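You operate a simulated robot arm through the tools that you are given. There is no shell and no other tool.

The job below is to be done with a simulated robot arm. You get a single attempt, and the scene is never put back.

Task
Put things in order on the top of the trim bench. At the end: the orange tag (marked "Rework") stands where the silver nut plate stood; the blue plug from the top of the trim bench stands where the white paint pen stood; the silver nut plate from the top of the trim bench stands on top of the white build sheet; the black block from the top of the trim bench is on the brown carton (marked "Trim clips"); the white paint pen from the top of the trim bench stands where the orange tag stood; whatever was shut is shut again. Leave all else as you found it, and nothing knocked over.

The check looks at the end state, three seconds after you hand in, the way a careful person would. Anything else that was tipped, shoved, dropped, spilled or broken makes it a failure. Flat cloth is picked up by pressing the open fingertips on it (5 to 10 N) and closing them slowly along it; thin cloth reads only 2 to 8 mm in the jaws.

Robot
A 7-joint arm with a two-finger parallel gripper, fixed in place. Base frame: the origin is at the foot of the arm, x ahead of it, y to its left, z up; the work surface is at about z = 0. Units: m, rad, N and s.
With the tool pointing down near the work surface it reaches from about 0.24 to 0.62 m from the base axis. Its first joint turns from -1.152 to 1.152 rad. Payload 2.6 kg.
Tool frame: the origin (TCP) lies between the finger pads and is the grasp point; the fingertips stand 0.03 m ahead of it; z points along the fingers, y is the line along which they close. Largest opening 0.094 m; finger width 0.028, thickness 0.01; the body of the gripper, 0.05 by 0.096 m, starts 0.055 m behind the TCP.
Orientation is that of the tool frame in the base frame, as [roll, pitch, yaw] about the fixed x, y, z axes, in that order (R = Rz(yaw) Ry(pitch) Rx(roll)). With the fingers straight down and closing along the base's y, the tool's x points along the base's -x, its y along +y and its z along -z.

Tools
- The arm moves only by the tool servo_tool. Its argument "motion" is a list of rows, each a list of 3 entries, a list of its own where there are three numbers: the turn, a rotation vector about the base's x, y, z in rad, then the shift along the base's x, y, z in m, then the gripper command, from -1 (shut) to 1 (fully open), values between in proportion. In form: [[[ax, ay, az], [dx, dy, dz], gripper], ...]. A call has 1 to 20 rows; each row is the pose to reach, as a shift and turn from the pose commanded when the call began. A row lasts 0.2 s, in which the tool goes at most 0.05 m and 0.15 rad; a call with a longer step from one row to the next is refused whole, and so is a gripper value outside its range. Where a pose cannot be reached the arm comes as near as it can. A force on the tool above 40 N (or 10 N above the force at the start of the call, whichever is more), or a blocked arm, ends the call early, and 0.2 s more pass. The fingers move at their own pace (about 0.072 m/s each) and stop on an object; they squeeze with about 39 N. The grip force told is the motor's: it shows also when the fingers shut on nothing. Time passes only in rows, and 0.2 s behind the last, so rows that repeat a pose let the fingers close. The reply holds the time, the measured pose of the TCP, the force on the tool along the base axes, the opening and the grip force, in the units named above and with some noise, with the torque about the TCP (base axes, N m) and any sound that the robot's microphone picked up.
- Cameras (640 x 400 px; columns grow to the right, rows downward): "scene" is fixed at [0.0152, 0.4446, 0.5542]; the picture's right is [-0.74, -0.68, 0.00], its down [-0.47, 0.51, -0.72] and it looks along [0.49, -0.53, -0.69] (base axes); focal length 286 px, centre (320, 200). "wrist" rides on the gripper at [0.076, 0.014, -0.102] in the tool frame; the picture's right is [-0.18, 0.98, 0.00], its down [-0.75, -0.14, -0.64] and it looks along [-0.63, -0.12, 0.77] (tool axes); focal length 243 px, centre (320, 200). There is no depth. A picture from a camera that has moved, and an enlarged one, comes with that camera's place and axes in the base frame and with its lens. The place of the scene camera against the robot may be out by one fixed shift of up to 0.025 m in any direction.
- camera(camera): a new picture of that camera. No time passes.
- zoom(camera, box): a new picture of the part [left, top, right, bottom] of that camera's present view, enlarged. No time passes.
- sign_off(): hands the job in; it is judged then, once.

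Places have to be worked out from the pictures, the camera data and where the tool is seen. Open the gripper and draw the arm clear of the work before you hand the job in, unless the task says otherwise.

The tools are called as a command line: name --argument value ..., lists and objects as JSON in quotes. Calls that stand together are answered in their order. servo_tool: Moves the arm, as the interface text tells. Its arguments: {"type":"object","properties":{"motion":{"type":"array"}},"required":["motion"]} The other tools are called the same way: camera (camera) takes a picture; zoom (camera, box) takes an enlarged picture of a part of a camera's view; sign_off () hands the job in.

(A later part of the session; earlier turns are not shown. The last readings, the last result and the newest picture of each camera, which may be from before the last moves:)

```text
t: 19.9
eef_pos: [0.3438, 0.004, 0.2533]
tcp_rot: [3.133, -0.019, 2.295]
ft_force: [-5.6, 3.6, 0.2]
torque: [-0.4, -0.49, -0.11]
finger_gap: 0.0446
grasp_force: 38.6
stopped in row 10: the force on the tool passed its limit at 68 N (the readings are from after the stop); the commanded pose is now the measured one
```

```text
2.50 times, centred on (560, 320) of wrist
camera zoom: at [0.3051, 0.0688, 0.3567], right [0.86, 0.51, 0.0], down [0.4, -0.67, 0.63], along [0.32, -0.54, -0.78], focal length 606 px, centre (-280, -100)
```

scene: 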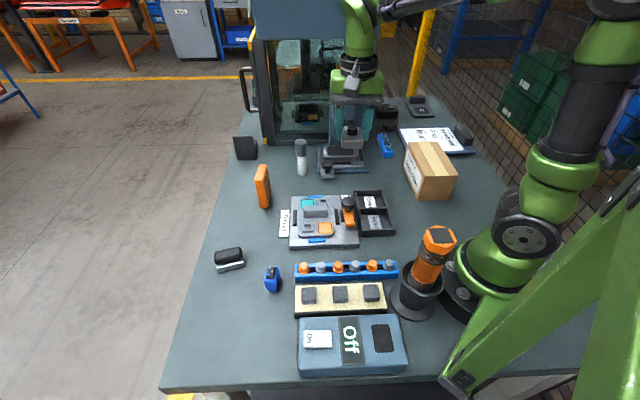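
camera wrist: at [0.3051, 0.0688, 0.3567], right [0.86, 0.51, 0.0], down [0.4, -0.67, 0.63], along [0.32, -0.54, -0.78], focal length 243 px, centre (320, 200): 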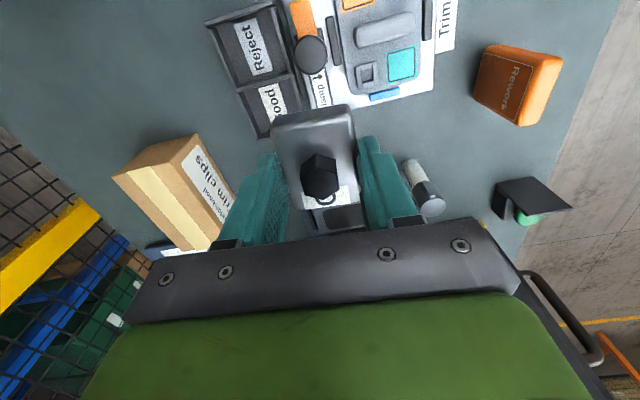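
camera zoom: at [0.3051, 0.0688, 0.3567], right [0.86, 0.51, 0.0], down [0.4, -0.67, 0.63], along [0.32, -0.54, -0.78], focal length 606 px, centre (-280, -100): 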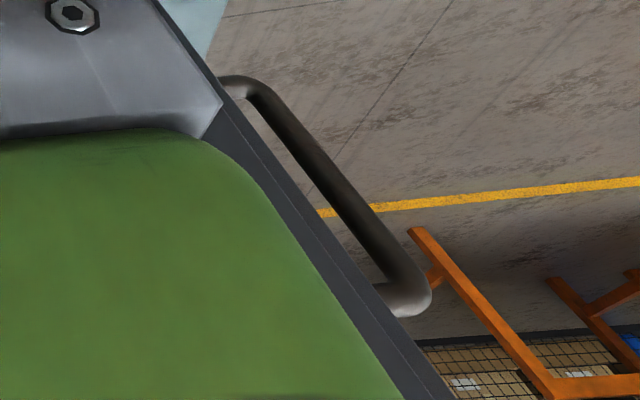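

The gripper body met the press's lever knob, which the earlier views put at about (0.378, -0.05, 0.33). I back off toward the robot and left, then check the lever and the pose.

servo_tool --motion '[[[0, 0, 0], [-0.015, 0.012, 0], -1], [[0, 0, 0], [-0.035, 0.03, 0], -1], [[0, 0, 0], [-0.055, 0.05, 0], -1], [[0, 0, 0], [-0.07, 0.08, 0], -1], [[0, 0, 0], [-0.07, 0.1, 0], -1], [[0, 0, 0], [-0.07, 0.1, 0], -1]]'

camera --camera "scene"

zoom --camera "scene" --box '[235, 20, 395, 180]'

camera --camera "wrist"

```text
t: 21.4
eef_pos: [0.2739, 0.1047, 0.2536]
tcp_rot: [3.134, -0.017, 2.294]
ft_force: [1.3, 0.4, -2.0]
torque: [-0.01, -0.01, -0.02]
finger_gap: 0.0444
grasp_force: 39.7
```

```text
taken
```

scene: 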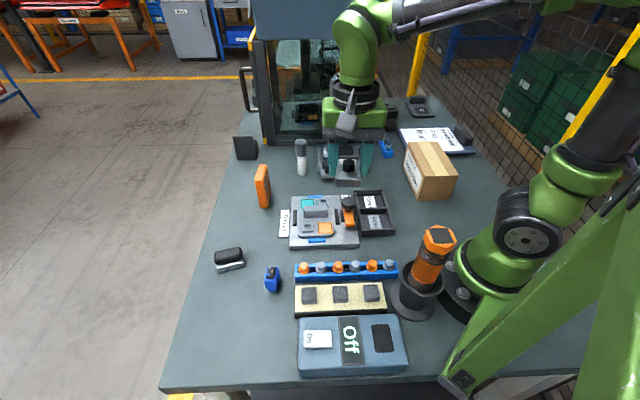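

```text
2.50 times, centred on (315, 100) of scene
camera zoom: at [0.0152, 0.4446, 0.5542], right [-0.74, -0.68, 0.0], down [-0.47, 0.51, -0.72], along [0.49, -0.53, -0.69], focal length 716 px, centre (332, 450)
```

zoom: 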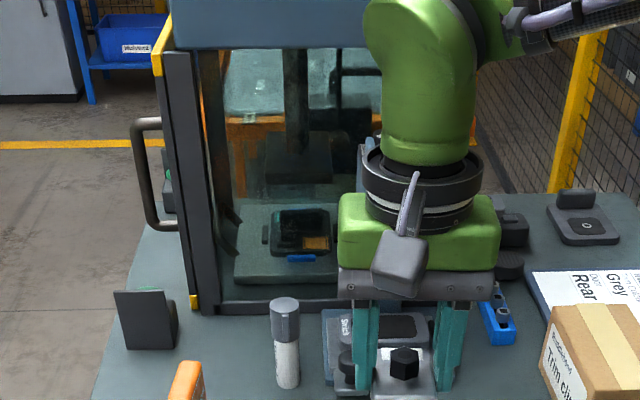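

```text
taken
camera wrist: at [0.2347, 0.1702, 0.3581], right [0.86, 0.51, 0.0], down [0.4, -0.67, 0.63], along [0.32, -0.54, -0.78], focal length 243 px, centre (320, 200)
```

wrist: 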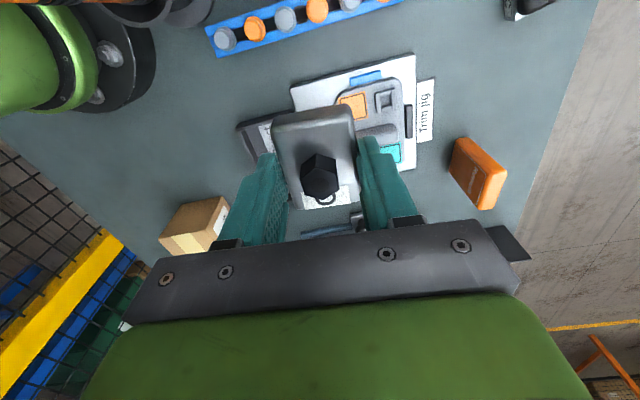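

The plate is still held firmly, and the tool has a slight tilt of about 1° left over. I correct the tilt and route closer to the robot (x about 0.27) and higher, well clear of the knob, to hover over the sheet.

servo_tool --motion '[[[-0.009, -0.003, -0.013], [0, 0, 0.02], -1], [[-0.018, -0.0055, -0.026], [0, -0.01, 0.04], -1], [[-0.018, -0.0055, -0.026], [0, -0.04, 0.05], -1], [[-0.018, -0.0055, -0.026], [0, -0.08, 0.05], -1], [[-0.018, -0.0055, -0.026], [0, -0.12, 0.05], -1], [[-0.018, -0.0055, -0.026], [0, -0.16, 0.05], -1], [[-0.018, -0.0055, -0.026], [0, -0.2, 0.05], -1], [[-0.018, -0.0055, -0.026], [0, -0.24, 0.05], -1], [[-0.018, -0.0055, -0.026], [0, -0.28, 0.05], -1], [[-0.018, -0.0055, -0.026], [0.005, -0.32, 0.05], -1], [[-0.018, -0.0055, -0.026], [0.015, -0.36, 0.05], -1], [[-0.018, -0.0055, -0.026], [0.03, -0.4, 0.05], -1], [[-0.018, -0.0055, -0.026], [0.045, -0.44, 0.04], -1], [[-0.018, -0.0055, -0.026], [0.058, -0.48, 0.02], -1], [[-0.018, -0.0055, -0.026], [0.068, -0.515, 0], -1], [[-0.018, -0.0055, -0.026], [0.071, -0.535, -0.02], -1], [[-0.018, -0.0055, -0.026], [0.071, -0.535, -0.02], -1]]'

camera --camera "scene"

zoom --camera "scene" --box '[235, 20, 395, 180]'

camera --camera "wrist"

```text
t: 24.9
eef_pos: [0.3449, -0.4325, 0.2338]
tcp_rot: [3.141, 0.0, 2.266]
ft_force: [0.1, 0.1, -2.0]
torque: [0.03, -0.01, -0.01]
finger_gap: 0.0445
grasp_force: 39.0
```

```text
taken
```

scene: 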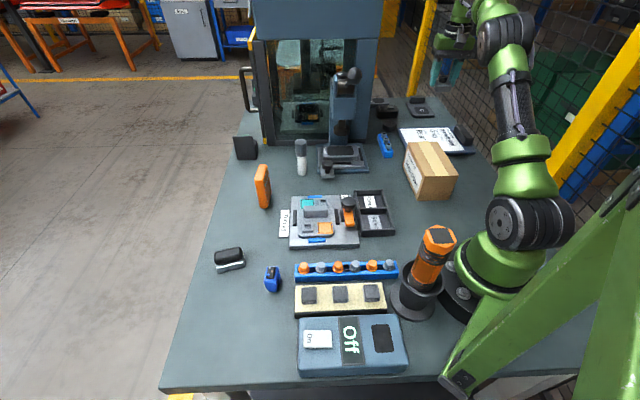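

```text
2.50 times, centred on (315, 100) of scene
camera zoom: at [0.0152, 0.4446, 0.5542], right [-0.74, -0.68, 0.0], down [-0.47, 0.51, -0.72], along [0.49, -0.53, -0.69], focal length 716 px, centre (332, 450)
```

zoom: 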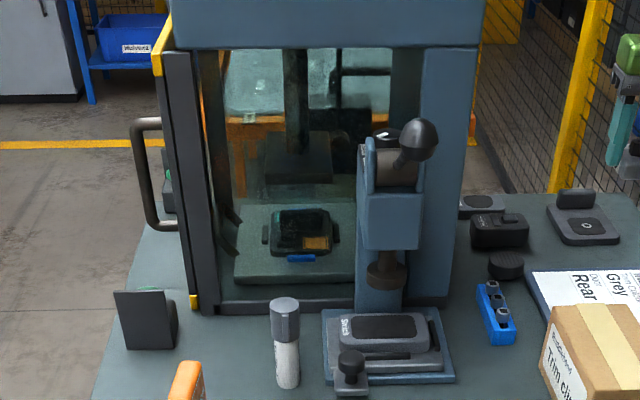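

```text
taken
camera wrist: at [0.3075, -0.3647, 0.3364], right [0.87, 0.49, 0.0], down [0.38, -0.67, 0.64], along [0.31, -0.56, -0.77], focal length 243 px, centre (320, 200)
```

wrist: 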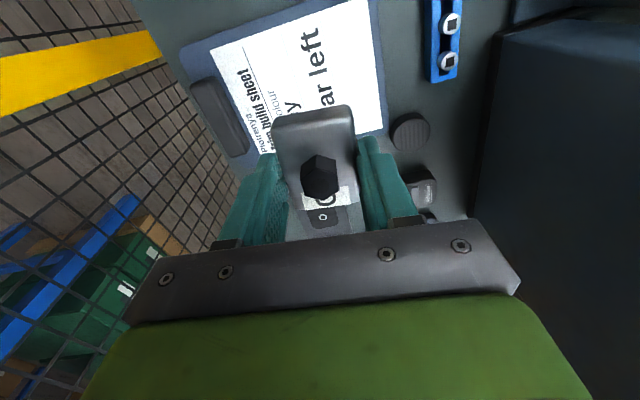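

The lever looks the same as before the touch. The drop point under the tool lies well inside the white sheet, so I lower the plate to just above it.

servo_tool --motion '[[[0, 0, 0], [0, 0, -0.03], -1], [[0, 0, 0], [0, 0, -0.065], -1], [[0, 0, 0], [0, 0, -0.1], -1], [[0, 0, 0], [0, 0, -0.13], -1], [[0, 0, 0], [0, 0, -0.155], -1], [[0, 0, 0], [0, 0, -0.17], -1], [[0, 0, 0], [0, 0, -0.176], -1], [[0, 0, 0], [0, 0, -0.176], -1]]'

camera --camera "wrist"

zoom --camera "scene" --box '[370, 80, 490, 180]'

```text
t: 26.8
eef_pos: [0.3466, -0.4344, 0.0561]
tcp_rot: [3.14, -0.001, 2.267]
ft_force: [-0.8, 0.1, -3.8]
torque: [-0.03, 0.0, -0.02]
finger_gap: 0.0448
grasp_force: 38.6
```

```text
taken
camera wrist: at [0.3092, -0.3656, 0.1595], right [0.87, 0.49, 0.0], down [0.38, -0.67, 0.64], along [0.31, -0.56, -0.77], focal length 243 px, centre (320, 200)
```

wrist: 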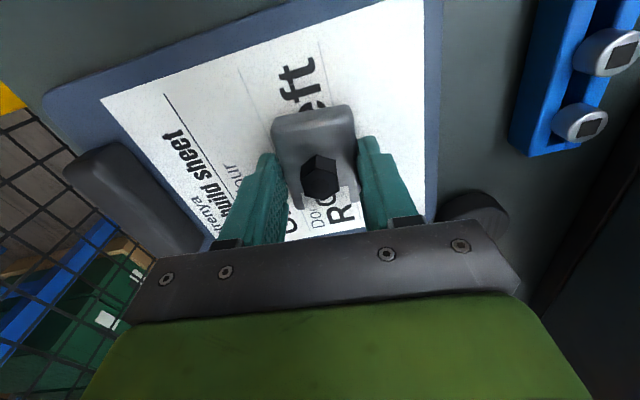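

```text
4.00 times, centred on (430, 130) of scene
camera zoom: at [0.0152, 0.4446, 0.5542], right [-0.74, -0.68, 0.0], down [-0.47, 0.51, -0.72], along [0.49, -0.53, -0.69], focal length 1145 px, centre (-120, 480)
```

zoom: 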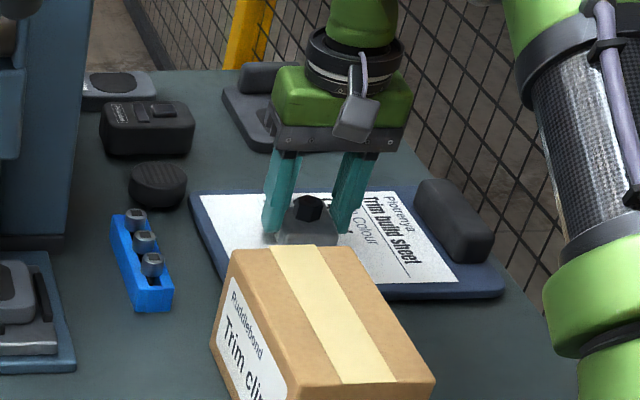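

The plate hovers over the sheet, clear of the clip and other items. I lower in small steps watching the vertical force.

servo_tool --motion '[[[0, 0, 0], [0, 0, -0.002], -1], [[0, 0, 0], [0, 0, -0.004], -1], [[0, 0, 0], [0, 0, -0.004], -1]]'

servo_tool --motion '[[[0, 0, 0], [0, 0, -0.0015], -1], [[0, 0, 0], [0, 0, -0.003], -1], [[0, 0, 0], [0, 0, -0.003], -1]]'

```text
t: 27.6
eef_pos: [0.3451, -0.4326, 0.0529]
tcp_rot: [-3.14, 0.0, 2.267]
ft_force: [-0.4, -0.1, -3.2]
torque: [-0.02, -0.03, 0.0]
finger_gap: 0.0447
grasp_force: 39.3
```

```text
t: 28.4
eef_pos: [0.3463, -0.4336, 0.0515]
tcp_rot: [-3.141, 0.001, 2.267]
ft_force: [-2.8, 0.5, 6.8]
torque: [0.32, 0.18, 0.06]
finger_gap: 0.0445
grasp_force: 38.5
```

The force rose to +7 N, so the plate rests on the sheet. I ease up a hair and open the fingers partway.

servo_tool --motion '[[[0, 0, 0], [0, 0, 0.001], -1], [[0, 0, 0], [0, 0, 0.001], 0.2], [[0, 0, 0], [0, 0, 0.001], 0.4], [[0, 0, 0], [0, 0, 0.001], 0.4], [[0, 0, 0], [0, 0, 0.001], 0.4]]'

camera --camera "wrist"

```text
t: 29.6
eef_pos: [0.3461, -0.4334, 0.0506]
tcp_rot: [3.141, -0.001, 2.268]
ft_force: [0.0, -0.8, 0.1]
torque: [0.02, 0.01, 0.01]
finger_gap: 0.0658
grasp_force: 0.0
```

```text
taken
camera wrist: at [0.3086, -0.3648, 0.1534], right [0.87, 0.49, 0.0], down [0.38, -0.67, 0.64], along [0.31, -0.56, -0.77], focal length 243 px, centre (320, 200)
```

wrist: 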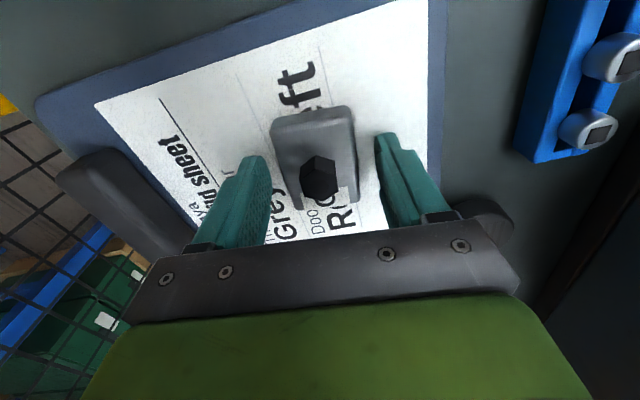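

The plate is released and standing on the sheet. I lift straight up, opening to check it stays put.

servo_tool --motion '[[[0, 0, 0], [0, 0, 0.02], 0.4], [[0, 0, 0], [0, 0, 0.055], 0.4], [[0, 0, 0], [0, 0, 0.095], 0.4], [[0, 0, 0], [0, 0, 0.14], 0.6], [[0, 0, 0], [0, 0, 0.185], 1], [[0, 0, 0], [0, 0, 0.225], 1], [[0, 0, 0], [0, 0, 0.25], 1], [[0, 0, 0], [0, 0, 0.25], 1]]'

camera --camera "wrist"

zoom --camera "scene" --box '[370, 80, 490, 180]'

```text
t: 31.4
eef_pos: [0.347, -0.4268, 0.3031]
tcp_rot: [-3.141, 0.001, 2.269]
ft_force: [0.0, -0.1, -0.2]
torque: [-0.06, 0.0, -0.01]
finger_gap: 0.094
grasp_force: 0.0
```

```text
taken
camera wrist: at [0.3095, -0.3591, 0.4058], right [0.87, 0.49, 0.0], down [0.38, -0.67, 0.64], along [0.31, -0.56, -0.77], focal length 243 px, centre (320, 200)
```

wrist: 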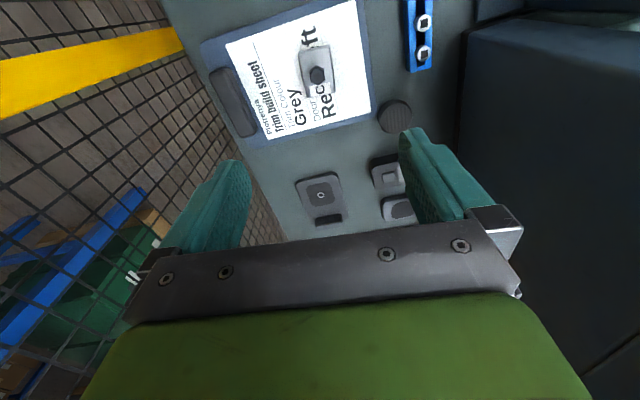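

```text
4.00 times, centred on (430, 130) of scene
camera zoom: at [0.0152, 0.4446, 0.5542], right [-0.74, -0.68, 0.0], down [-0.47, 0.51, -0.72], along [0.49, -0.53, -0.69], focal length 1145 px, centre (-120, 480)
```

zoom: 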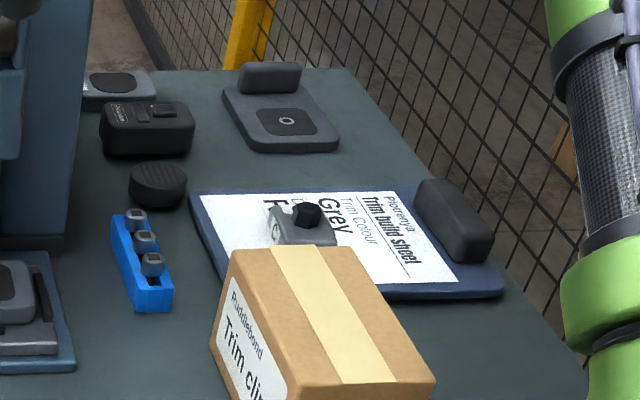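

The nut plate stands well inside the white sheet. Now I travel back around the lever on the robot side, toward the tag.

servo_tool --motion '[[[0, 0, 0], [-0.015, 0.03, 0], 1], [[0, 0, 0], [-0.035, 0.065, 0], 1], [[0, 0, 0], [-0.055, 0.1, 0], 1], [[0, 0, 0], [-0.07, 0.14, 0], 1], [[0, 0, 0], [-0.075, 0.18, 0], 1], [[0, 0, 0], [-0.075, 0.22, 0], 1], [[0, 0, 0], [-0.075, 0.26, 0], 1], [[0, 0, 0], [-0.075, 0.3, 0], 1], [[0, 0, 0], [-0.075, 0.34, 0], 1], [[0, 0, 0], [-0.075, 0.38, 0], 1], [[0, 0, 0], [-0.075, 0.42, 0], 1], [[0, 0, 0], [-0.075, 0.46, 0], 1], [[0, 0, 0], [-0.075, 0.5, 0], 1], [[0, 0, 0], [-0.075, 0.54, 0], 1], [[0, 0, 0], [-0.06, 0.575, 0], 1], [[0, 0, 0], [-0.03, 0.6, 0], 1], [[0, 0, 0], [0.01, 0.615, -0.01], 1], [[0, 0, 0], [0.05, 0.62, -0.02], 1], [[0, 0, 0], [0.08, 0.625, -0.03], 1], [[0, 0, 0], [0.08, 0.625, -0.03], 1]]'

camera --camera "wrist"

camera --camera "scene"

```text
t: 35.5
eef_pos: [0.4232, 0.1946, 0.2703]
tcp_rot: [3.14, 0.0, 2.267]
ft_force: [0.3, 0.0, -0.4]
torque: [0.0, -0.01, 0.01]
finger_gap: 0.0939
grasp_force: 0.0
```

```text
taken
camera wrist: at [0.3852, 0.2618, 0.3733], right [0.87, 0.49, 0.0], down [0.38, -0.67, 0.64], along [0.31, -0.56, -0.77], focal length 243 px, centre (320, 200)
```

wrist: 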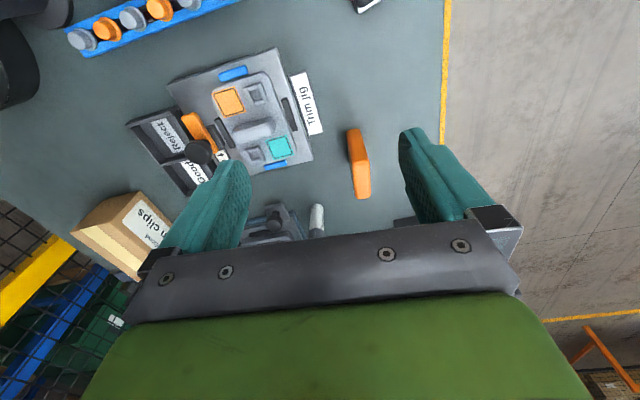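

```text
taken
```

scene: 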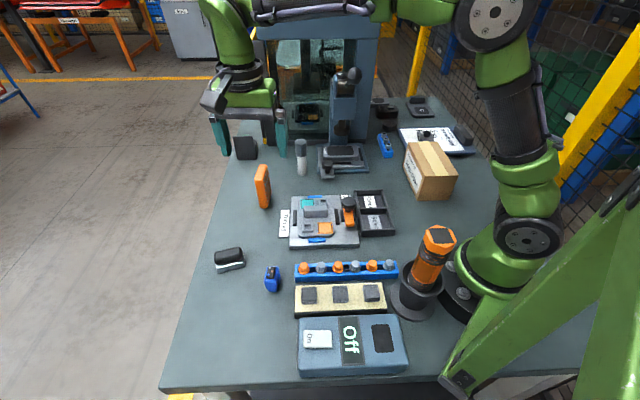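

The tag is in view near the centre. I zoom to measure its footprint and orientation.

zoom --camera "wrist" --box '[310, 110, 410, 210]'

zoom --camera "scene" --box '[240, 155, 290, 215]'

```text
4.00 times, centred on (360, 160) of wrist
camera zoom: at [0.3852, 0.2618, 0.3733], right [0.87, 0.49, 0.0], down [0.38, -0.67, 0.64], along [0.31, -0.56, -0.77], focal length 970 px, centre (160, 360)
```

zoom: 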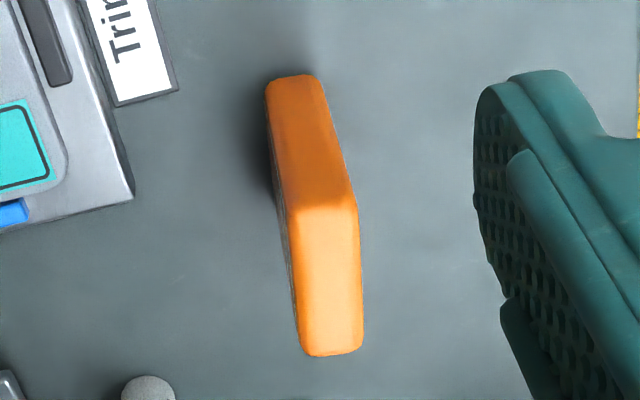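

```text
6.67 times, centred on (265, 185) of scene
camera zoom: at [0.0152, 0.4446, 0.5542], right [-0.74, -0.68, 0.0], down [-0.47, 0.51, -0.72], along [0.49, -0.53, -0.69], focal length 1909 px, centre (687, 300)
```

zoom: 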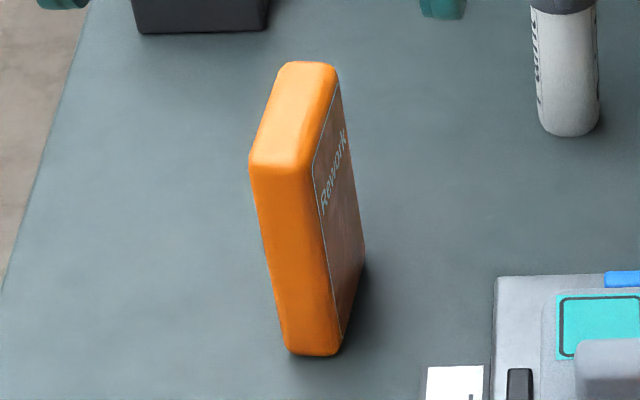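

From the zoom, the tag is a slab about 0.064 x 0.022 m and 0.095 m tall. It is centred near (0.533, 0.119), with its thin direction along the present closing axis. I move over it at height and verify.

servo_tool --motion '[[[0, 0, 0], [0.03, -0.02, 0], 1], [[0, 0, 0], [0.06, -0.04, 0], 1], [[0, 0, 0], [0.09, -0.06, 0], 1], [[0, 0, 0], [0.1105, -0.0758, 0], 1], [[0, 0, 0], [0.1105, -0.0758, 0], 1]]'

camera --camera "wrist"

zoom --camera "wrist" --box '[270, 30, 370, 130]'

camera --camera "scene"

```text
t: 36.8
eef_pos: [0.5373, 0.117, 0.2697]
tcp_rot: [-3.141, -0.001, 2.269]
ft_force: [-0.4, 0.0, 0.1]
torque: [-0.01, -0.01, 0.0]
finger_gap: 0.0936
grasp_force: 0.0
```

```text
taken
camera wrist: at [0.4996, 0.1855, 0.3725], right [0.87, 0.49, 0.0], down [0.38, -0.67, 0.64], along [0.31, -0.56, -0.77], focal length 243 px, centre (320, 200)
```

wrist: 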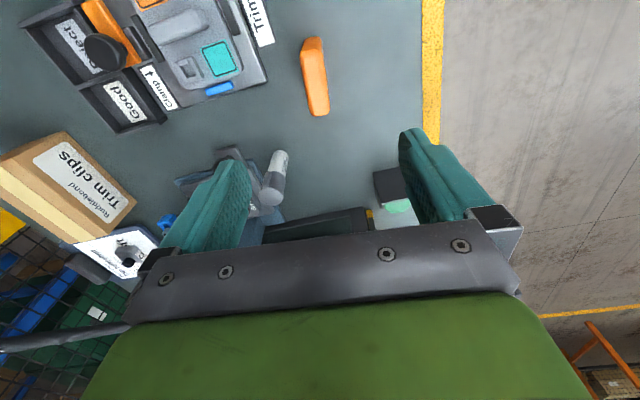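

```text
4.00 times, centred on (320, 80) of wrist
camera zoom: at [0.4996, 0.1855, 0.3725], right [0.87, 0.49, 0.0], down [0.38, -0.67, 0.64], along [0.31, -0.56, -0.77], focal length 970 px, centre (320, 680)
```

zoom: 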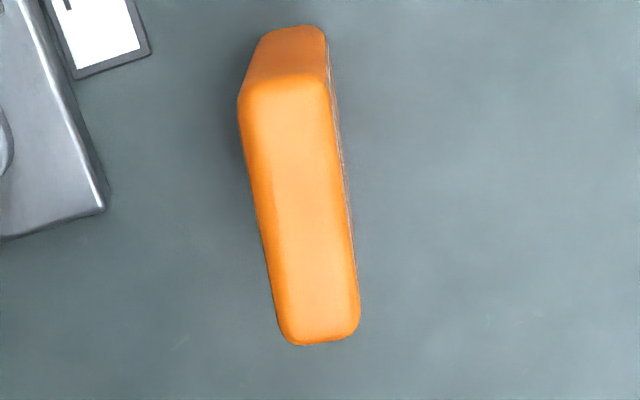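

```text
taken
```

scene: 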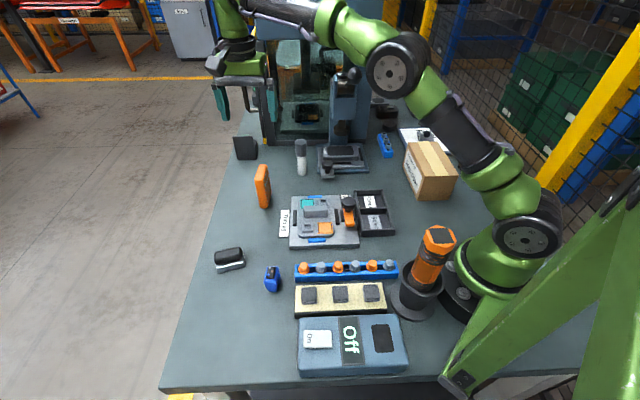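

The tag's centre is about 6 mm off the tool axis and 3° rotated. I correct both, then descend so the fingertips straddle it at mid-height.

servo_tool --motion '[[[0, 0, -0.03], [-0.003, 0.001, 0], 1], [[0, 0, -0.054], [-0.0058, 0.0016, 0], 1], [[0, 0, -0.054], [-0.0058, 0.0016, -0.03], 1], [[0, 0, -0.054], [-0.0058, 0.0016, -0.065], 1], [[0, 0, -0.054], [-0.0058, 0.0016, -0.1], 1], [[0, 0, -0.054], [-0.0058, 0.0016, -0.13], 1], [[0, 0, -0.054], [-0.0058, 0.0016, -0.13], 1]]'

camera --camera "wrist"

zoom --camera "scene" --box '[200, 80, 340, 220]'

```text
t: 38.4
eef_pos: [0.5311, 0.1218, 0.1408]
tcp_rot: [3.141, -0.001, 2.212]
ft_force: [-0.6, 0.2, 0.5]
torque: [-0.01, -0.01, 0.01]
finger_gap: 0.094
grasp_force: 0.1
```

```text
taken
camera wrist: at [0.4959, 0.1913, 0.2433], right [0.9, 0.44, 0.0], down [0.34, -0.69, 0.64], along [0.28, -0.58, -0.77], focal length 243 px, centre (320, 200)
```

wrist: 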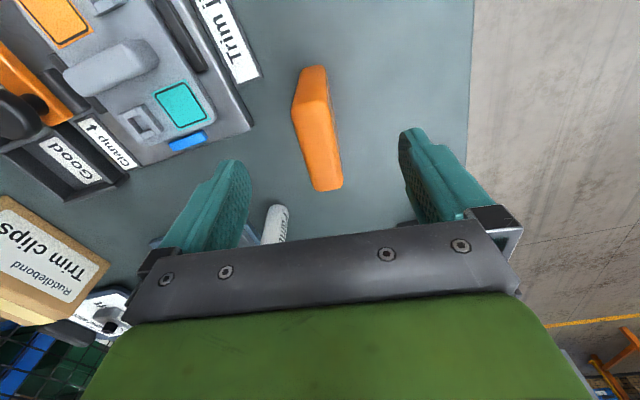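

```text
2.86 times, centred on (270, 150) of scene
camera zoom: at [0.0152, 0.4446, 0.5542], right [-0.74, -0.68, 0.0], down [-0.47, 0.51, -0.72], along [0.49, -0.53, -0.69], focal length 818 px, centre (463, 343)
```

zoom: 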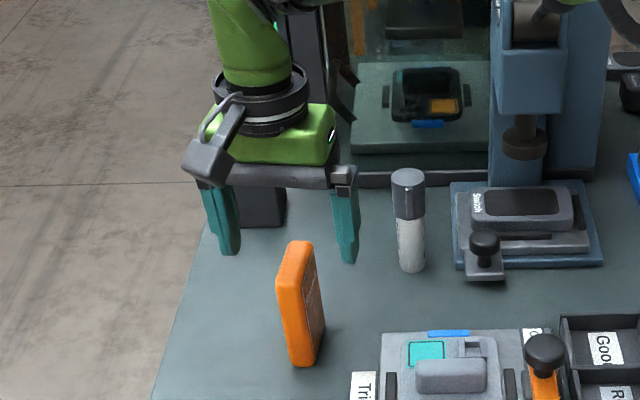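

The tag is centred between the fingers. I descend the rest of the way and close.

servo_tool --motion '[[[0, 0, 0], [0, 0, -0.025], 1], [[0, 0, 0], [0, 0, -0.05], 1], [[0, 0, 0], [0, 0, -0.07], 1], [[0, 0, 0], [0, 0, -0.077], 1], [[0, 0, 0], [0, 0, -0.077], 1]]'

camera --camera "wrist"

zoom --camera "scene" --box '[200, 80, 340, 220]'

```text
t: 39.5
eef_pos: [0.5303, 0.1168, 0.0621]
tcp_rot: [-3.14, 0.0, 2.212]
ft_force: [0.8, 0.1, -0.1]
torque: [0.01, 0.01, 0.02]
finger_gap: 0.094
grasp_force: 0.0
```

```text
taken
camera wrist: at [0.496, 0.1871, 0.1649], right [0.9, 0.44, 0.0], down [0.34, -0.69, 0.64], along [0.28, -0.58, -0.77], focal length 243 px, centre (320, 200)
```

wrist: 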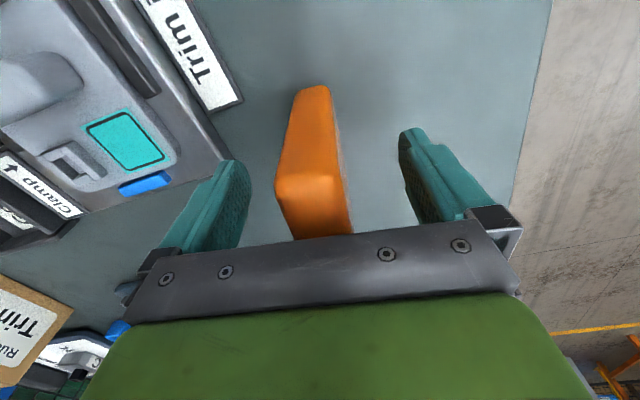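

```text
2.86 times, centred on (270, 150) of scene
camera zoom: at [0.0152, 0.4446, 0.5542], right [-0.74, -0.68, 0.0], down [-0.47, 0.51, -0.72], along [0.49, -0.53, -0.69], focal length 818 px, centre (463, 343)
```

zoom: 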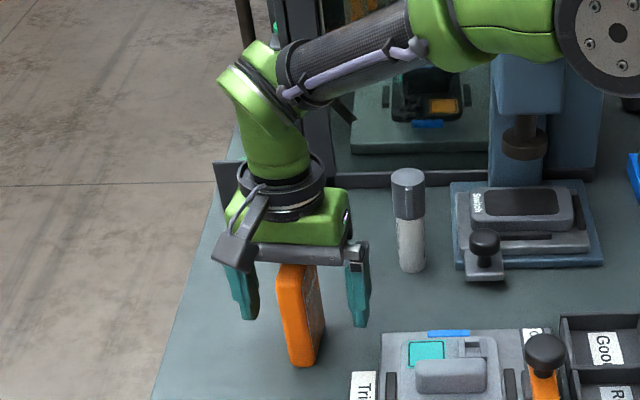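

The tag stands centred between the open fingers. I close on it.

servo_tool --motion '[[[0, 0, 0], [0, 0, 0], -1], [[0, 0, 0], [0, 0, 0], -1], [[0, 0, 0], [0, 0, 0], -1], [[0, 0, 0], [0, 0, 0], -1], [[0, 0, 0], [0, 0, 0], -1]]'

camera --camera "wrist"

```text
t: 40.8
eef_pos: [0.5302, 0.1184, 0.0633]
tcp_rot: [3.141, 0.001, 2.214]
ft_force: [-0.7, 0.2, 0.0]
torque: [0.08, 0.04, -0.01]
finger_gap: 0.028
grasp_force: 39.5
```

```text
taken
camera wrist: at [0.496, 0.1872, 0.1652], right [0.9, 0.44, 0.0], down [0.34, -0.69, 0.64], along [0.28, -0.58, -0.77], focal length 243 px, centre (320, 200)
```

wrist: 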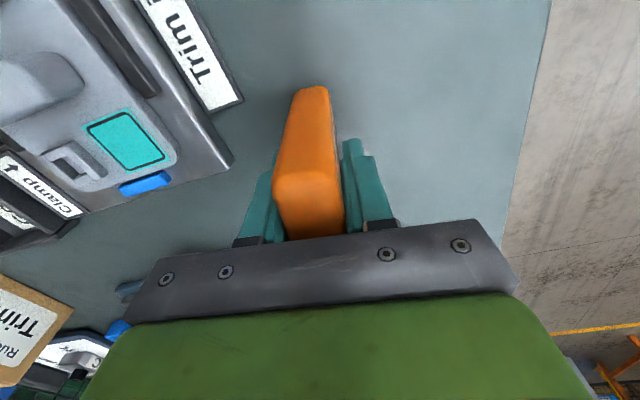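

The tag is gripped (28 mm, 39 N). I lift it and carry it to hover over the nut plate's old spot at (0.3175, 0.388).

servo_tool --motion '[[[0, 0, 0], [0, 0, 0.02], -1], [[0, 0, 0], [0, 0, 0.055], -1], [[0, 0, 0], [0, 0, 0.095], -1], [[0, 0, 0], [-0.005, 0.01, 0.13], -1], [[0, 0, 0], [-0.025, 0.035, 0.14], -1], [[0, 0, 0], [-0.05, 0.065, 0.14], -1], [[0, 0, 0], [-0.075, 0.095, 0.14], -1], [[0, 0, 0], [-0.1, 0.127, 0.14], -1], [[0, 0, 0], [-0.125, 0.158, 0.14], -1], [[0, 0, 0], [-0.15, 0.19, 0.14], -1], [[0, 0, 0], [-0.175, 0.222, 0.14], -1], [[0, 0, 0], [-0.2, 0.253, 0.14], -1], [[0, 0, 0], [-0.213, 0.27, 0.14], -1], [[0, 0, 0], [-0.213, 0.27, 0.14], -1], [[0, 0, 0], [-0.213, 0.27, 0.14], -1]]'

camera --camera "wrist"

camera --camera "scene"

```text
t: 44.0
eef_pos: [0.3177, 0.3889, 0.2045]
tcp_rot: [3.141, 0.0, 2.214]
ft_force: [0.5, -1.1, -1.0]
torque: [0.03, -0.04, -0.02]
finger_gap: 0.0281
grasp_force: 38.7
```

```text
taken
camera wrist: at [0.283, 0.4593, 0.3079], right [0.9, 0.44, 0.0], down [0.34, -0.69, 0.64], along [0.28, -0.58, -0.77], focal length 243 px, centre (320, 200)
```

wrist: 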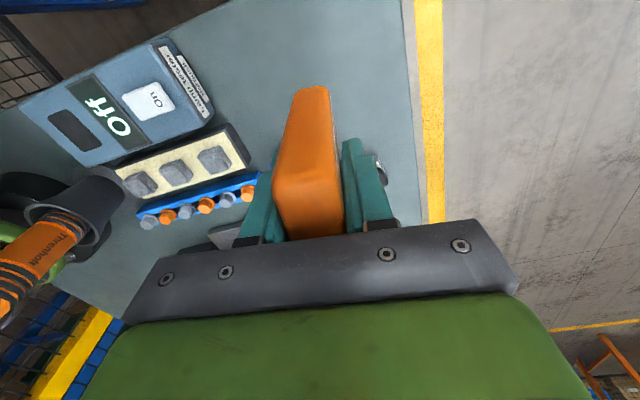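

```text
taken
```

scene: 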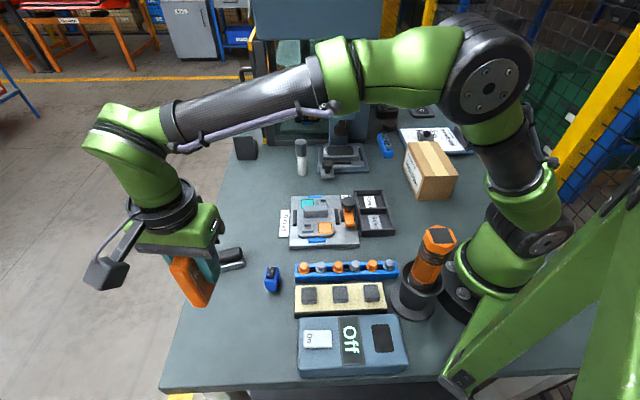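

The tag hovers over the free spot. I lower it to just above the bench.

servo_tool --motion '[[[0, 0, 0], [0, 0, -0.03], -1], [[0, 0, 0], [0, 0, -0.06], -1], [[0, 0, 0], [0, 0, -0.09], -1], [[0, 0, 0], [0, 0, -0.115], -1], [[0, 0, 0], [0, 0, -0.13], -1], [[0, 0, 0], [0, 0, -0.134], -1], [[0, 0, 0], [0, 0, -0.134], -1]]'

servo_tool --motion '[[[0, 0, 0], [0, 0, -0.0015], -1], [[0, 0, 0], [0, 0, -0.003], -1], [[0, 0, 0], [0, 0, -0.003], -1]]'

```text
t: 45.5
eef_pos: [0.3182, 0.3889, 0.0684]
tcp_rot: [3.141, 0.001, 2.214]
ft_force: [-0.2, 0.2, -0.7]
torque: [-0.01, 0.01, 0.0]
finger_gap: 0.0278
grasp_force: 39.3
```

```text
t: 46.4
eef_pos: [0.3172, 0.3878, 0.0656]
tcp_rot: [-3.141, 0.0, 2.213]
ft_force: [-0.3, -0.1, -1.3]
torque: [0.0, 0.0, -0.02]
finger_gap: 0.0278
grasp_force: 39.0
```

No contact yet at z of 0.0656. I continue in 1 mm steps.

servo_tool --motion '[[[0, 0, 0], [0, 0, -0.001], -1], [[0, 0, 0], [0, 0, -0.002], -1], [[0, 0, 0], [0, 0, -0.002], -1]]'

zoom --camera "scene" --box '[170, 230, 310, 360]'

```text
t: 47.1
eef_pos: [0.3173, 0.3896, 0.0633]
tcp_rot: [-3.14, -0.001, 2.212]
ft_force: [1.0, 0.2, -1.5]
torque: [0.0, -0.02, 0.01]
finger_gap: 0.0278
grasp_force: 39.4
```

```text
3.08 times, centred on (240, 295) of scene
camera zoom: at [0.0152, 0.4446, 0.5542], right [-0.74, -0.68, 0.0], down [-0.47, 0.51, -0.72], along [0.49, -0.53, -0.69], focal length 881 px, centre (566, -92)
```

zoom: 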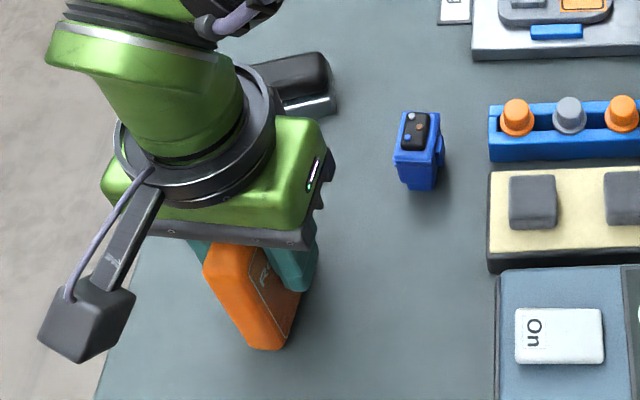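

servo_tool --motion '[[[0, 0, 0], [0, 0, -0.001], -1], [[0, 0, 0], [0, 0, -0.0015], -1], [[0, 0, 0], [0, 0, -0.0015], -1]]'

```text
t: 48.0
eef_pos: [0.3172, 0.3879, 0.0624]
tcp_rot: [3.14, -0.001, 2.214]
ft_force: [0.7, 0.0, -1.3]
torque: [-0.01, 0.0, 0.01]
finger_gap: 0.0279
grasp_force: 39.4
```

Still no contact force at z of 0.0624, so I go down another millimetre or so.

servo_tool --motion '[[[0, 0, 0], [0, 0, -0.001], -1], [[0, 0, 0], [0, 0, -0.0015], -1], [[0, 0, 0], [0, 0, -0.0015], -1]]'

```text
t: 48.8
eef_pos: [0.318, 0.3877, 0.0632]
tcp_rot: [3.142, 0.0, 2.212]
ft_force: [-2.1, -1.2, 7.5]
torque: [-0.04, 0.18, 0.0]
finger_gap: 0.028
grasp_force: 39.4
```

Contact now reads 7.5 N, so the tag stands on the bench. I ease slightly and open the fingers.

servo_tool --motion '[[[0, 0, 0], [0, 0, 0.0008], -1], [[0, 0, 0], [0, 0, 0.0008], -0.3], [[0, 0, 0], [0, 0, 0.0008], 0], [[0, 0, 0], [0, 0, 0.0008], 0.4], [[0, 0, 0], [0, 0, 0.0008], 0.8], [[0, 0, 0], [0, 0, 0.0008], 0.8]]'

camera --camera "wrist"

```text
t: 50.1
eef_pos: [0.3161, 0.3873, 0.0623]
tcp_rot: [-3.141, -0.001, 2.213]
ft_force: [0.1, -0.3, -0.1]
torque: [0.01, 0.0, 0.0]
finger_gap: 0.0844
grasp_force: 0.2
```

```text
taken
camera wrist: at [0.2835, 0.4581, 0.1651], right [0.9, 0.44, 0.0], down [0.34, -0.69, 0.64], along [0.28, -0.58, -0.77], focal length 243 px, centre (320, 200)
```

wrist: 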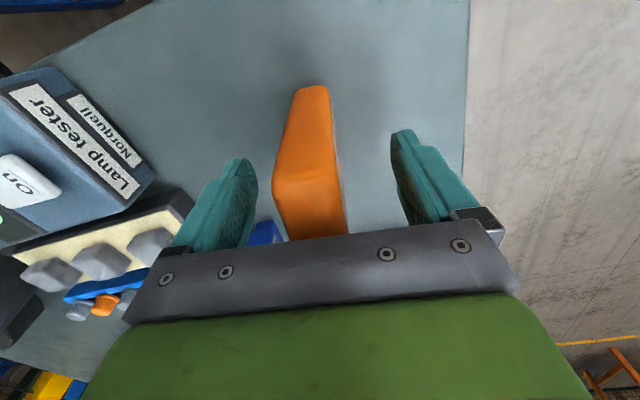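

The tag stands free. I lift straight up to clear it and look around.

servo_tool --motion '[[[0, 0, 0], [0, 0, 0.02], 0.8], [[0, 0, 0], [0, 0, 0.055], 0.8], [[0, 0, 0], [0, 0, 0.095], 0.8], [[0, 0, 0], [0, 0, 0.135], 1], [[0, 0, 0], [0, 0, 0.175], 1], [[0, 0, 0], [0, 0, 0.2], 1], [[0, 0, 0], [0, 0, 0.2], 1]]'

camera --camera "wrist"

camera --camera "scene"

```text
t: 51.8
eef_pos: [0.3158, 0.3869, 0.2577]
tcp_rot: [3.142, -0.002, 2.212]
ft_force: [0.0, -0.1, -0.3]
torque: [-0.02, 0.0, 0.02]
finger_gap: 0.0941
grasp_force: 0.0
```

```text
taken
camera wrist: at [0.2826, 0.4574, 0.3613], right [0.9, 0.44, 0.0], down [0.34, -0.69, 0.64], along [0.28, -0.58, -0.77], focal length 243 px, centre (320, 200)
```

wrist: 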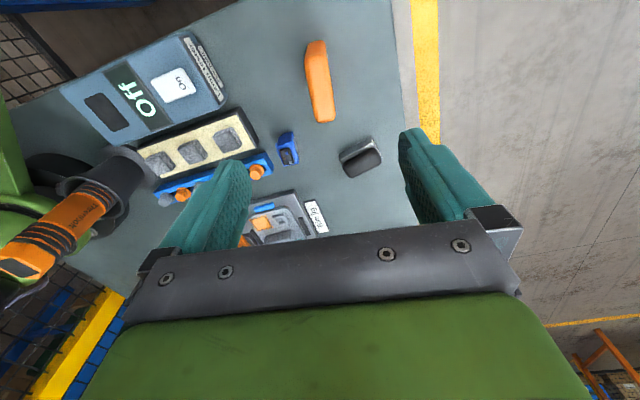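

```text
taken
```

scene: 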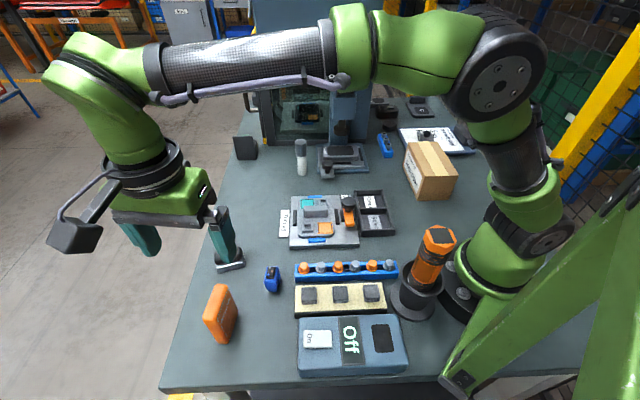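

The tag stands upright at the nut plate's spot. Next is the pen at about (0.528, -0.03). A vertical approach would put the forearm over the lever knob, so I lean the hand toward +y. First I turn the tool by +2.5 rad well away from the press.

servo_tool --motion '[[[0, 0, 0.14], [0.005, -0.01, 0.01], 1], [[0, 0, 0.28], [0.015, -0.025, 0.02], 1], [[0, 0, 0.42], [0.025, -0.04, 0.03], 1], [[0, 0, 0.56], [0.035, -0.055, 0.04], 1], [[0, 0, 0.7], [0.045, -0.07, 0.04], 1], [[0, 0, 0.84], [0.055, -0.085, 0.04], 1], [[0, 0, 0.98], [0.065, -0.1, 0.04], 1], [[0, 0, 1.12], [0.075, -0.115, 0.04], 1], [[0, 0, 1.26], [0.085, -0.13, 0.04], 1], [[0, 0, 1.4], [0.095, -0.145, 0.04], 1], [[0, 0, 1.54], [0.105, -0.16, 0.04], 1], [[0, 0, 1.68], [0.115, -0.175, 0.04], 1], [[0, 0, 1.82], [0.125, -0.19, 0.04], 1], [[0, 0, 1.96], [0.13, -0.205, 0.04], 1], [[0, 0, 2.1], [0.14, -0.215, 0.04], 1], [[0, 0, 2.24], [0.14, -0.22, 0.04], 1], [[0, 0, 2.38], [0.144, -0.22, 0.04], 1], [[0, 0, 2.5], [0.144, -0.22, 0.04], 1], [[0, 0, 2.5], [0.144, -0.22, 0.04], 1]]'

camera --camera "wrist"

camera --camera "scene"

```text
t: 55.8
eef_pos: [0.4622, 0.1689, 0.3032]
tcp_rot: [3.141, 0.002, -1.568]
ft_force: [1.1, -0.3, 0.2]
torque: [-0.01, 0.01, 0.0]
finger_gap: 0.094
grasp_force: 0.1
```

```text
taken
camera wrist: at [0.4478, 0.0933, 0.4058], right [-0.98, 0.18, 0.0], down [0.14, 0.75, 0.64], along [0.12, 0.63, -0.77], focal length 243 px, centre (320, 200)
```

wrist: 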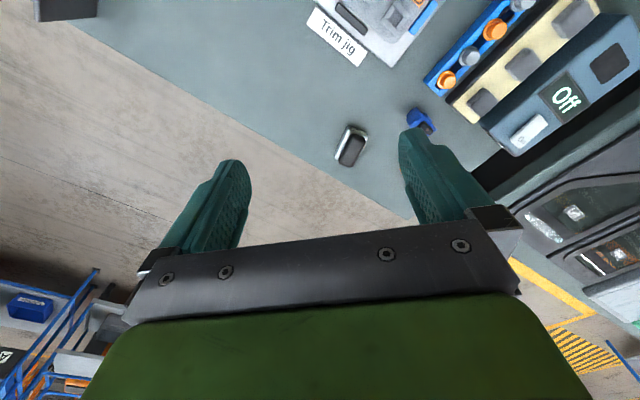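

```text
taken
```

scene: 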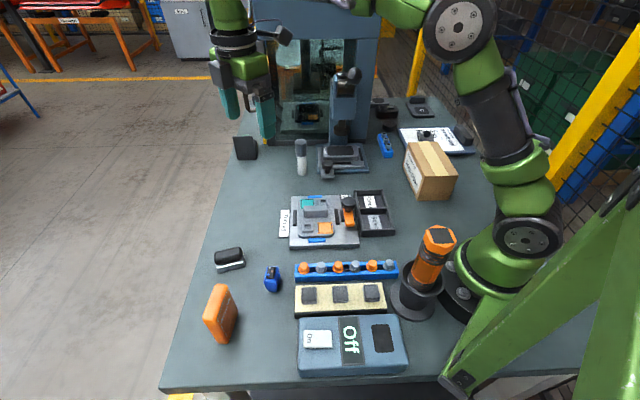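

The tool is turned with no trouble. Now I lean the hand by 35° toward +y and move to look down on the pen from (0.528, 0.03, 0.22).

servo_tool --motion '[[[-0.13, 0, 0], [0.01, -0.01, 0], 1], [[-0.26, 0, 0], [0.02, -0.03, 0], 1], [[-0.39, 0, 0], [0.035, -0.05, -0.01], 1], [[-0.52, 0, 0], [0.05, -0.075, -0.02], 1], [[-0.61, 0, 0], [0.06, -0.1, -0.04], 1], [[-0.61, 0, 0], [0.066, -0.12, -0.065], 1], [[-0.61, 0, 0], [0.066, -0.139, -0.083], 1], [[-0.61, 0, 0], [0.066, -0.139, -0.083], 1]]'

camera --camera "wrist"

camera --camera "scene"

```text
t: 57.5
eef_pos: [0.5259, 0.0279, 0.2199]
tcp_rot: [-3.142, -0.608, -1.57]
ft_force: [0.0, 0.5, 0.2]
torque: [0.01, -0.02, -0.01]
finger_gap: 0.0938
grasp_force: 0.0
```

```text
taken
camera wrist: at [0.512, 0.0253, 0.349], right [-0.98, 0.15, -0.11], down [0.14, 0.99, 0.09], along [0.12, 0.08, -0.99], focal length 243 px, centre (320, 200)
```

wrist: 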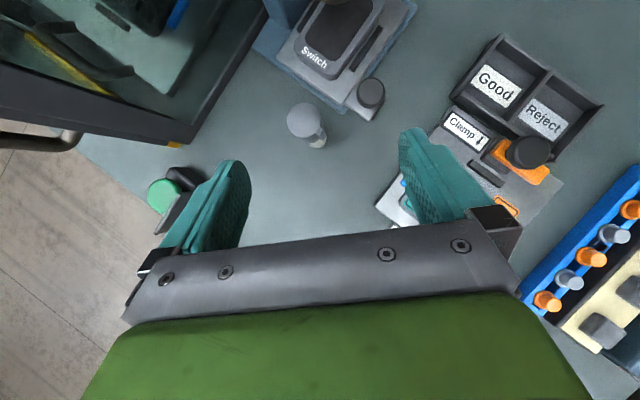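

```text
taken
```

scene: 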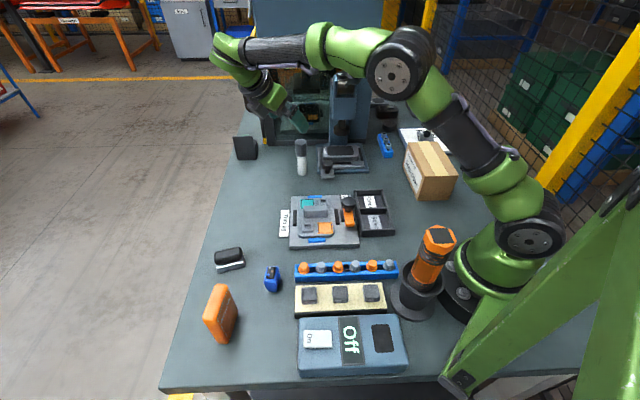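

The wrist camera now looks straight down with the pen just ahead of the fingers. I zoom to measure the pen.

zoom --camera "wrist" --box '[250, 60, 400, 160]'

zoom --camera "scene" --box '[280, 125, 340, 185]'

zoom --camera "scene" --box '[200, 20, 400, 190]'

```text
4.00 times, centred on (325, 110) of wrist
camera zoom: at [0.512, 0.0253, 0.349], right [-0.98, 0.15, -0.11], down [0.14, 0.99, 0.09], along [0.12, 0.08, -0.99], focal length 970 px, centre (300, 560)
```

zoom: 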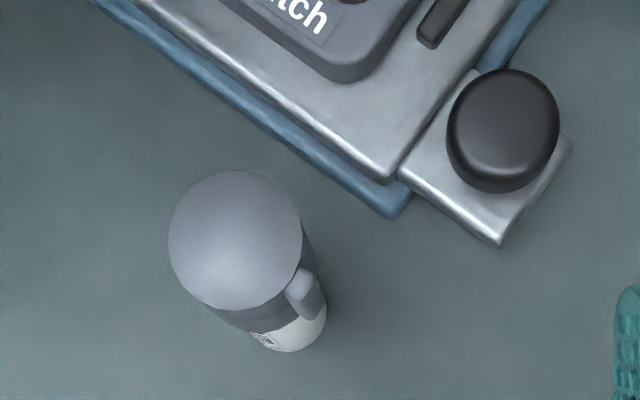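

```text
6.67 times, centred on (310, 155) of scene
camera zoom: at [0.0152, 0.4446, 0.5542], right [-0.74, -0.68, 0.0], down [-0.47, 0.51, -0.72], along [0.49, -0.53, -0.69], focal length 1909 px, centre (387, 500)
```

zoom: 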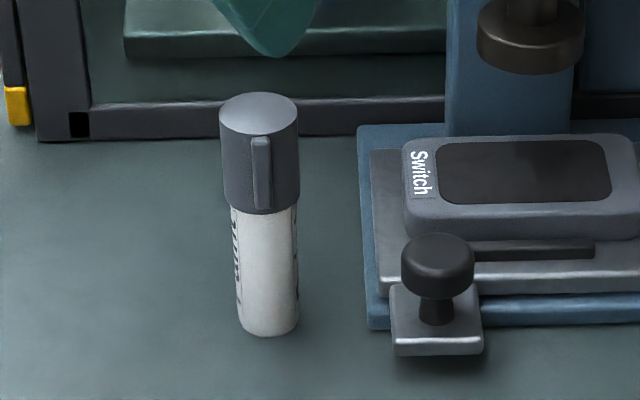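

```text
2.35 times, centred on (300, 105) of scene
camera zoom: at [0.0152, 0.4446, 0.5542], right [-0.74, -0.68, 0.0], down [-0.47, 0.51, -0.72], along [0.49, -0.53, -0.69], focal length 674 px, centre (367, 424)
```

zoom: 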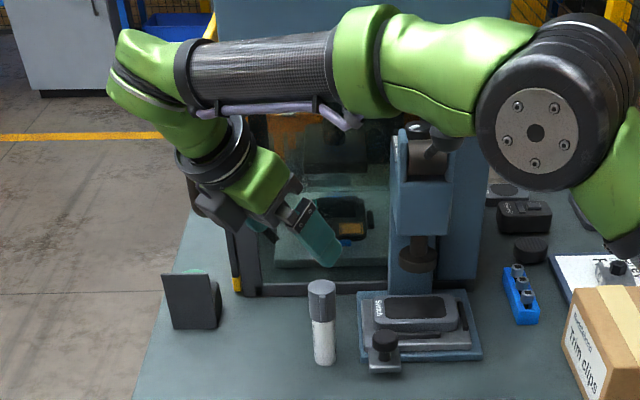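

The pen is at about (0.542, -0.031), 0.125 m tall, with a cap about 0.0305 m across. I move to a pre-grasp point back along the leaning axis with the fingers partly open, then re-check.

servo_tool --motion '[[[0, 0, 0], [0.008, -0.005, -0.02], 0.5], [[0, 0, 0], [0.014, -0.01, -0.045], 0.5], [[0, 0, 0], [0.016, -0.0147, -0.0683], 0.5], [[0, 0, 0], [0.016, -0.0147, -0.0683], 0.5]]'

camera --camera "wrist"

zoom --camera "scene" --box '[240, 80, 400, 190]'

```text
t: 58.5
eef_pos: [0.5424, 0.0128, 0.1516]
tcp_rot: [3.141, -0.61, -1.569]
ft_force: [0.4, -0.1, 0.3]
torque: [-0.01, 0.02, 0.01]
finger_gap: 0.0703
grasp_force: 0.0
```

```text
taken
camera wrist: at [0.5287, 0.0103, 0.2793], right [-0.98, 0.15, -0.1], down [0.14, 0.99, 0.1], along [0.12, 0.08, -0.99], focal length 243 px, centre (320, 200)
```

wrist: 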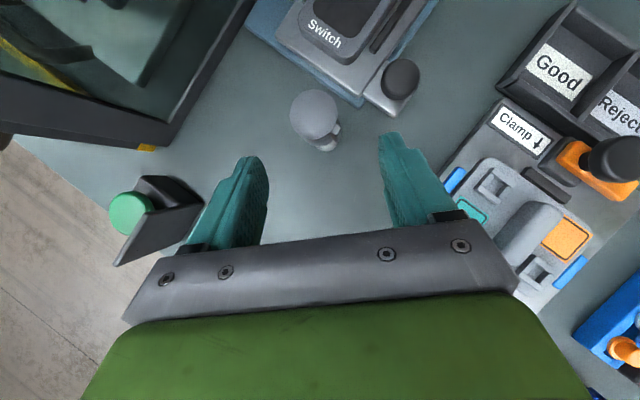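

```text
3.64 times, centred on (320, 135) of scene
camera zoom: at [0.0152, 0.4446, 0.5542], right [-0.74, -0.68, 0.0], down [-0.47, 0.51, -0.72], along [0.49, -0.53, -0.69], focal length 1041 px, centre (320, 436)
```

zoom: 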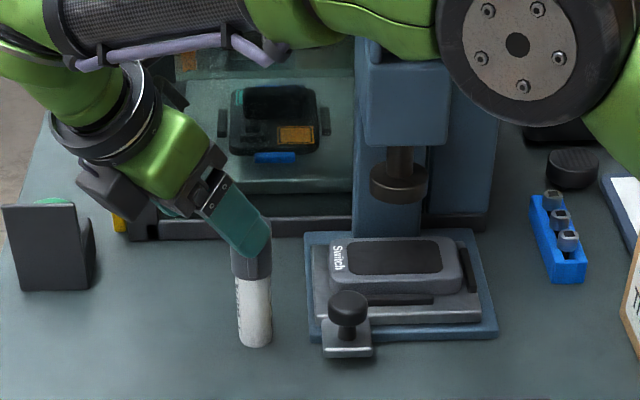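

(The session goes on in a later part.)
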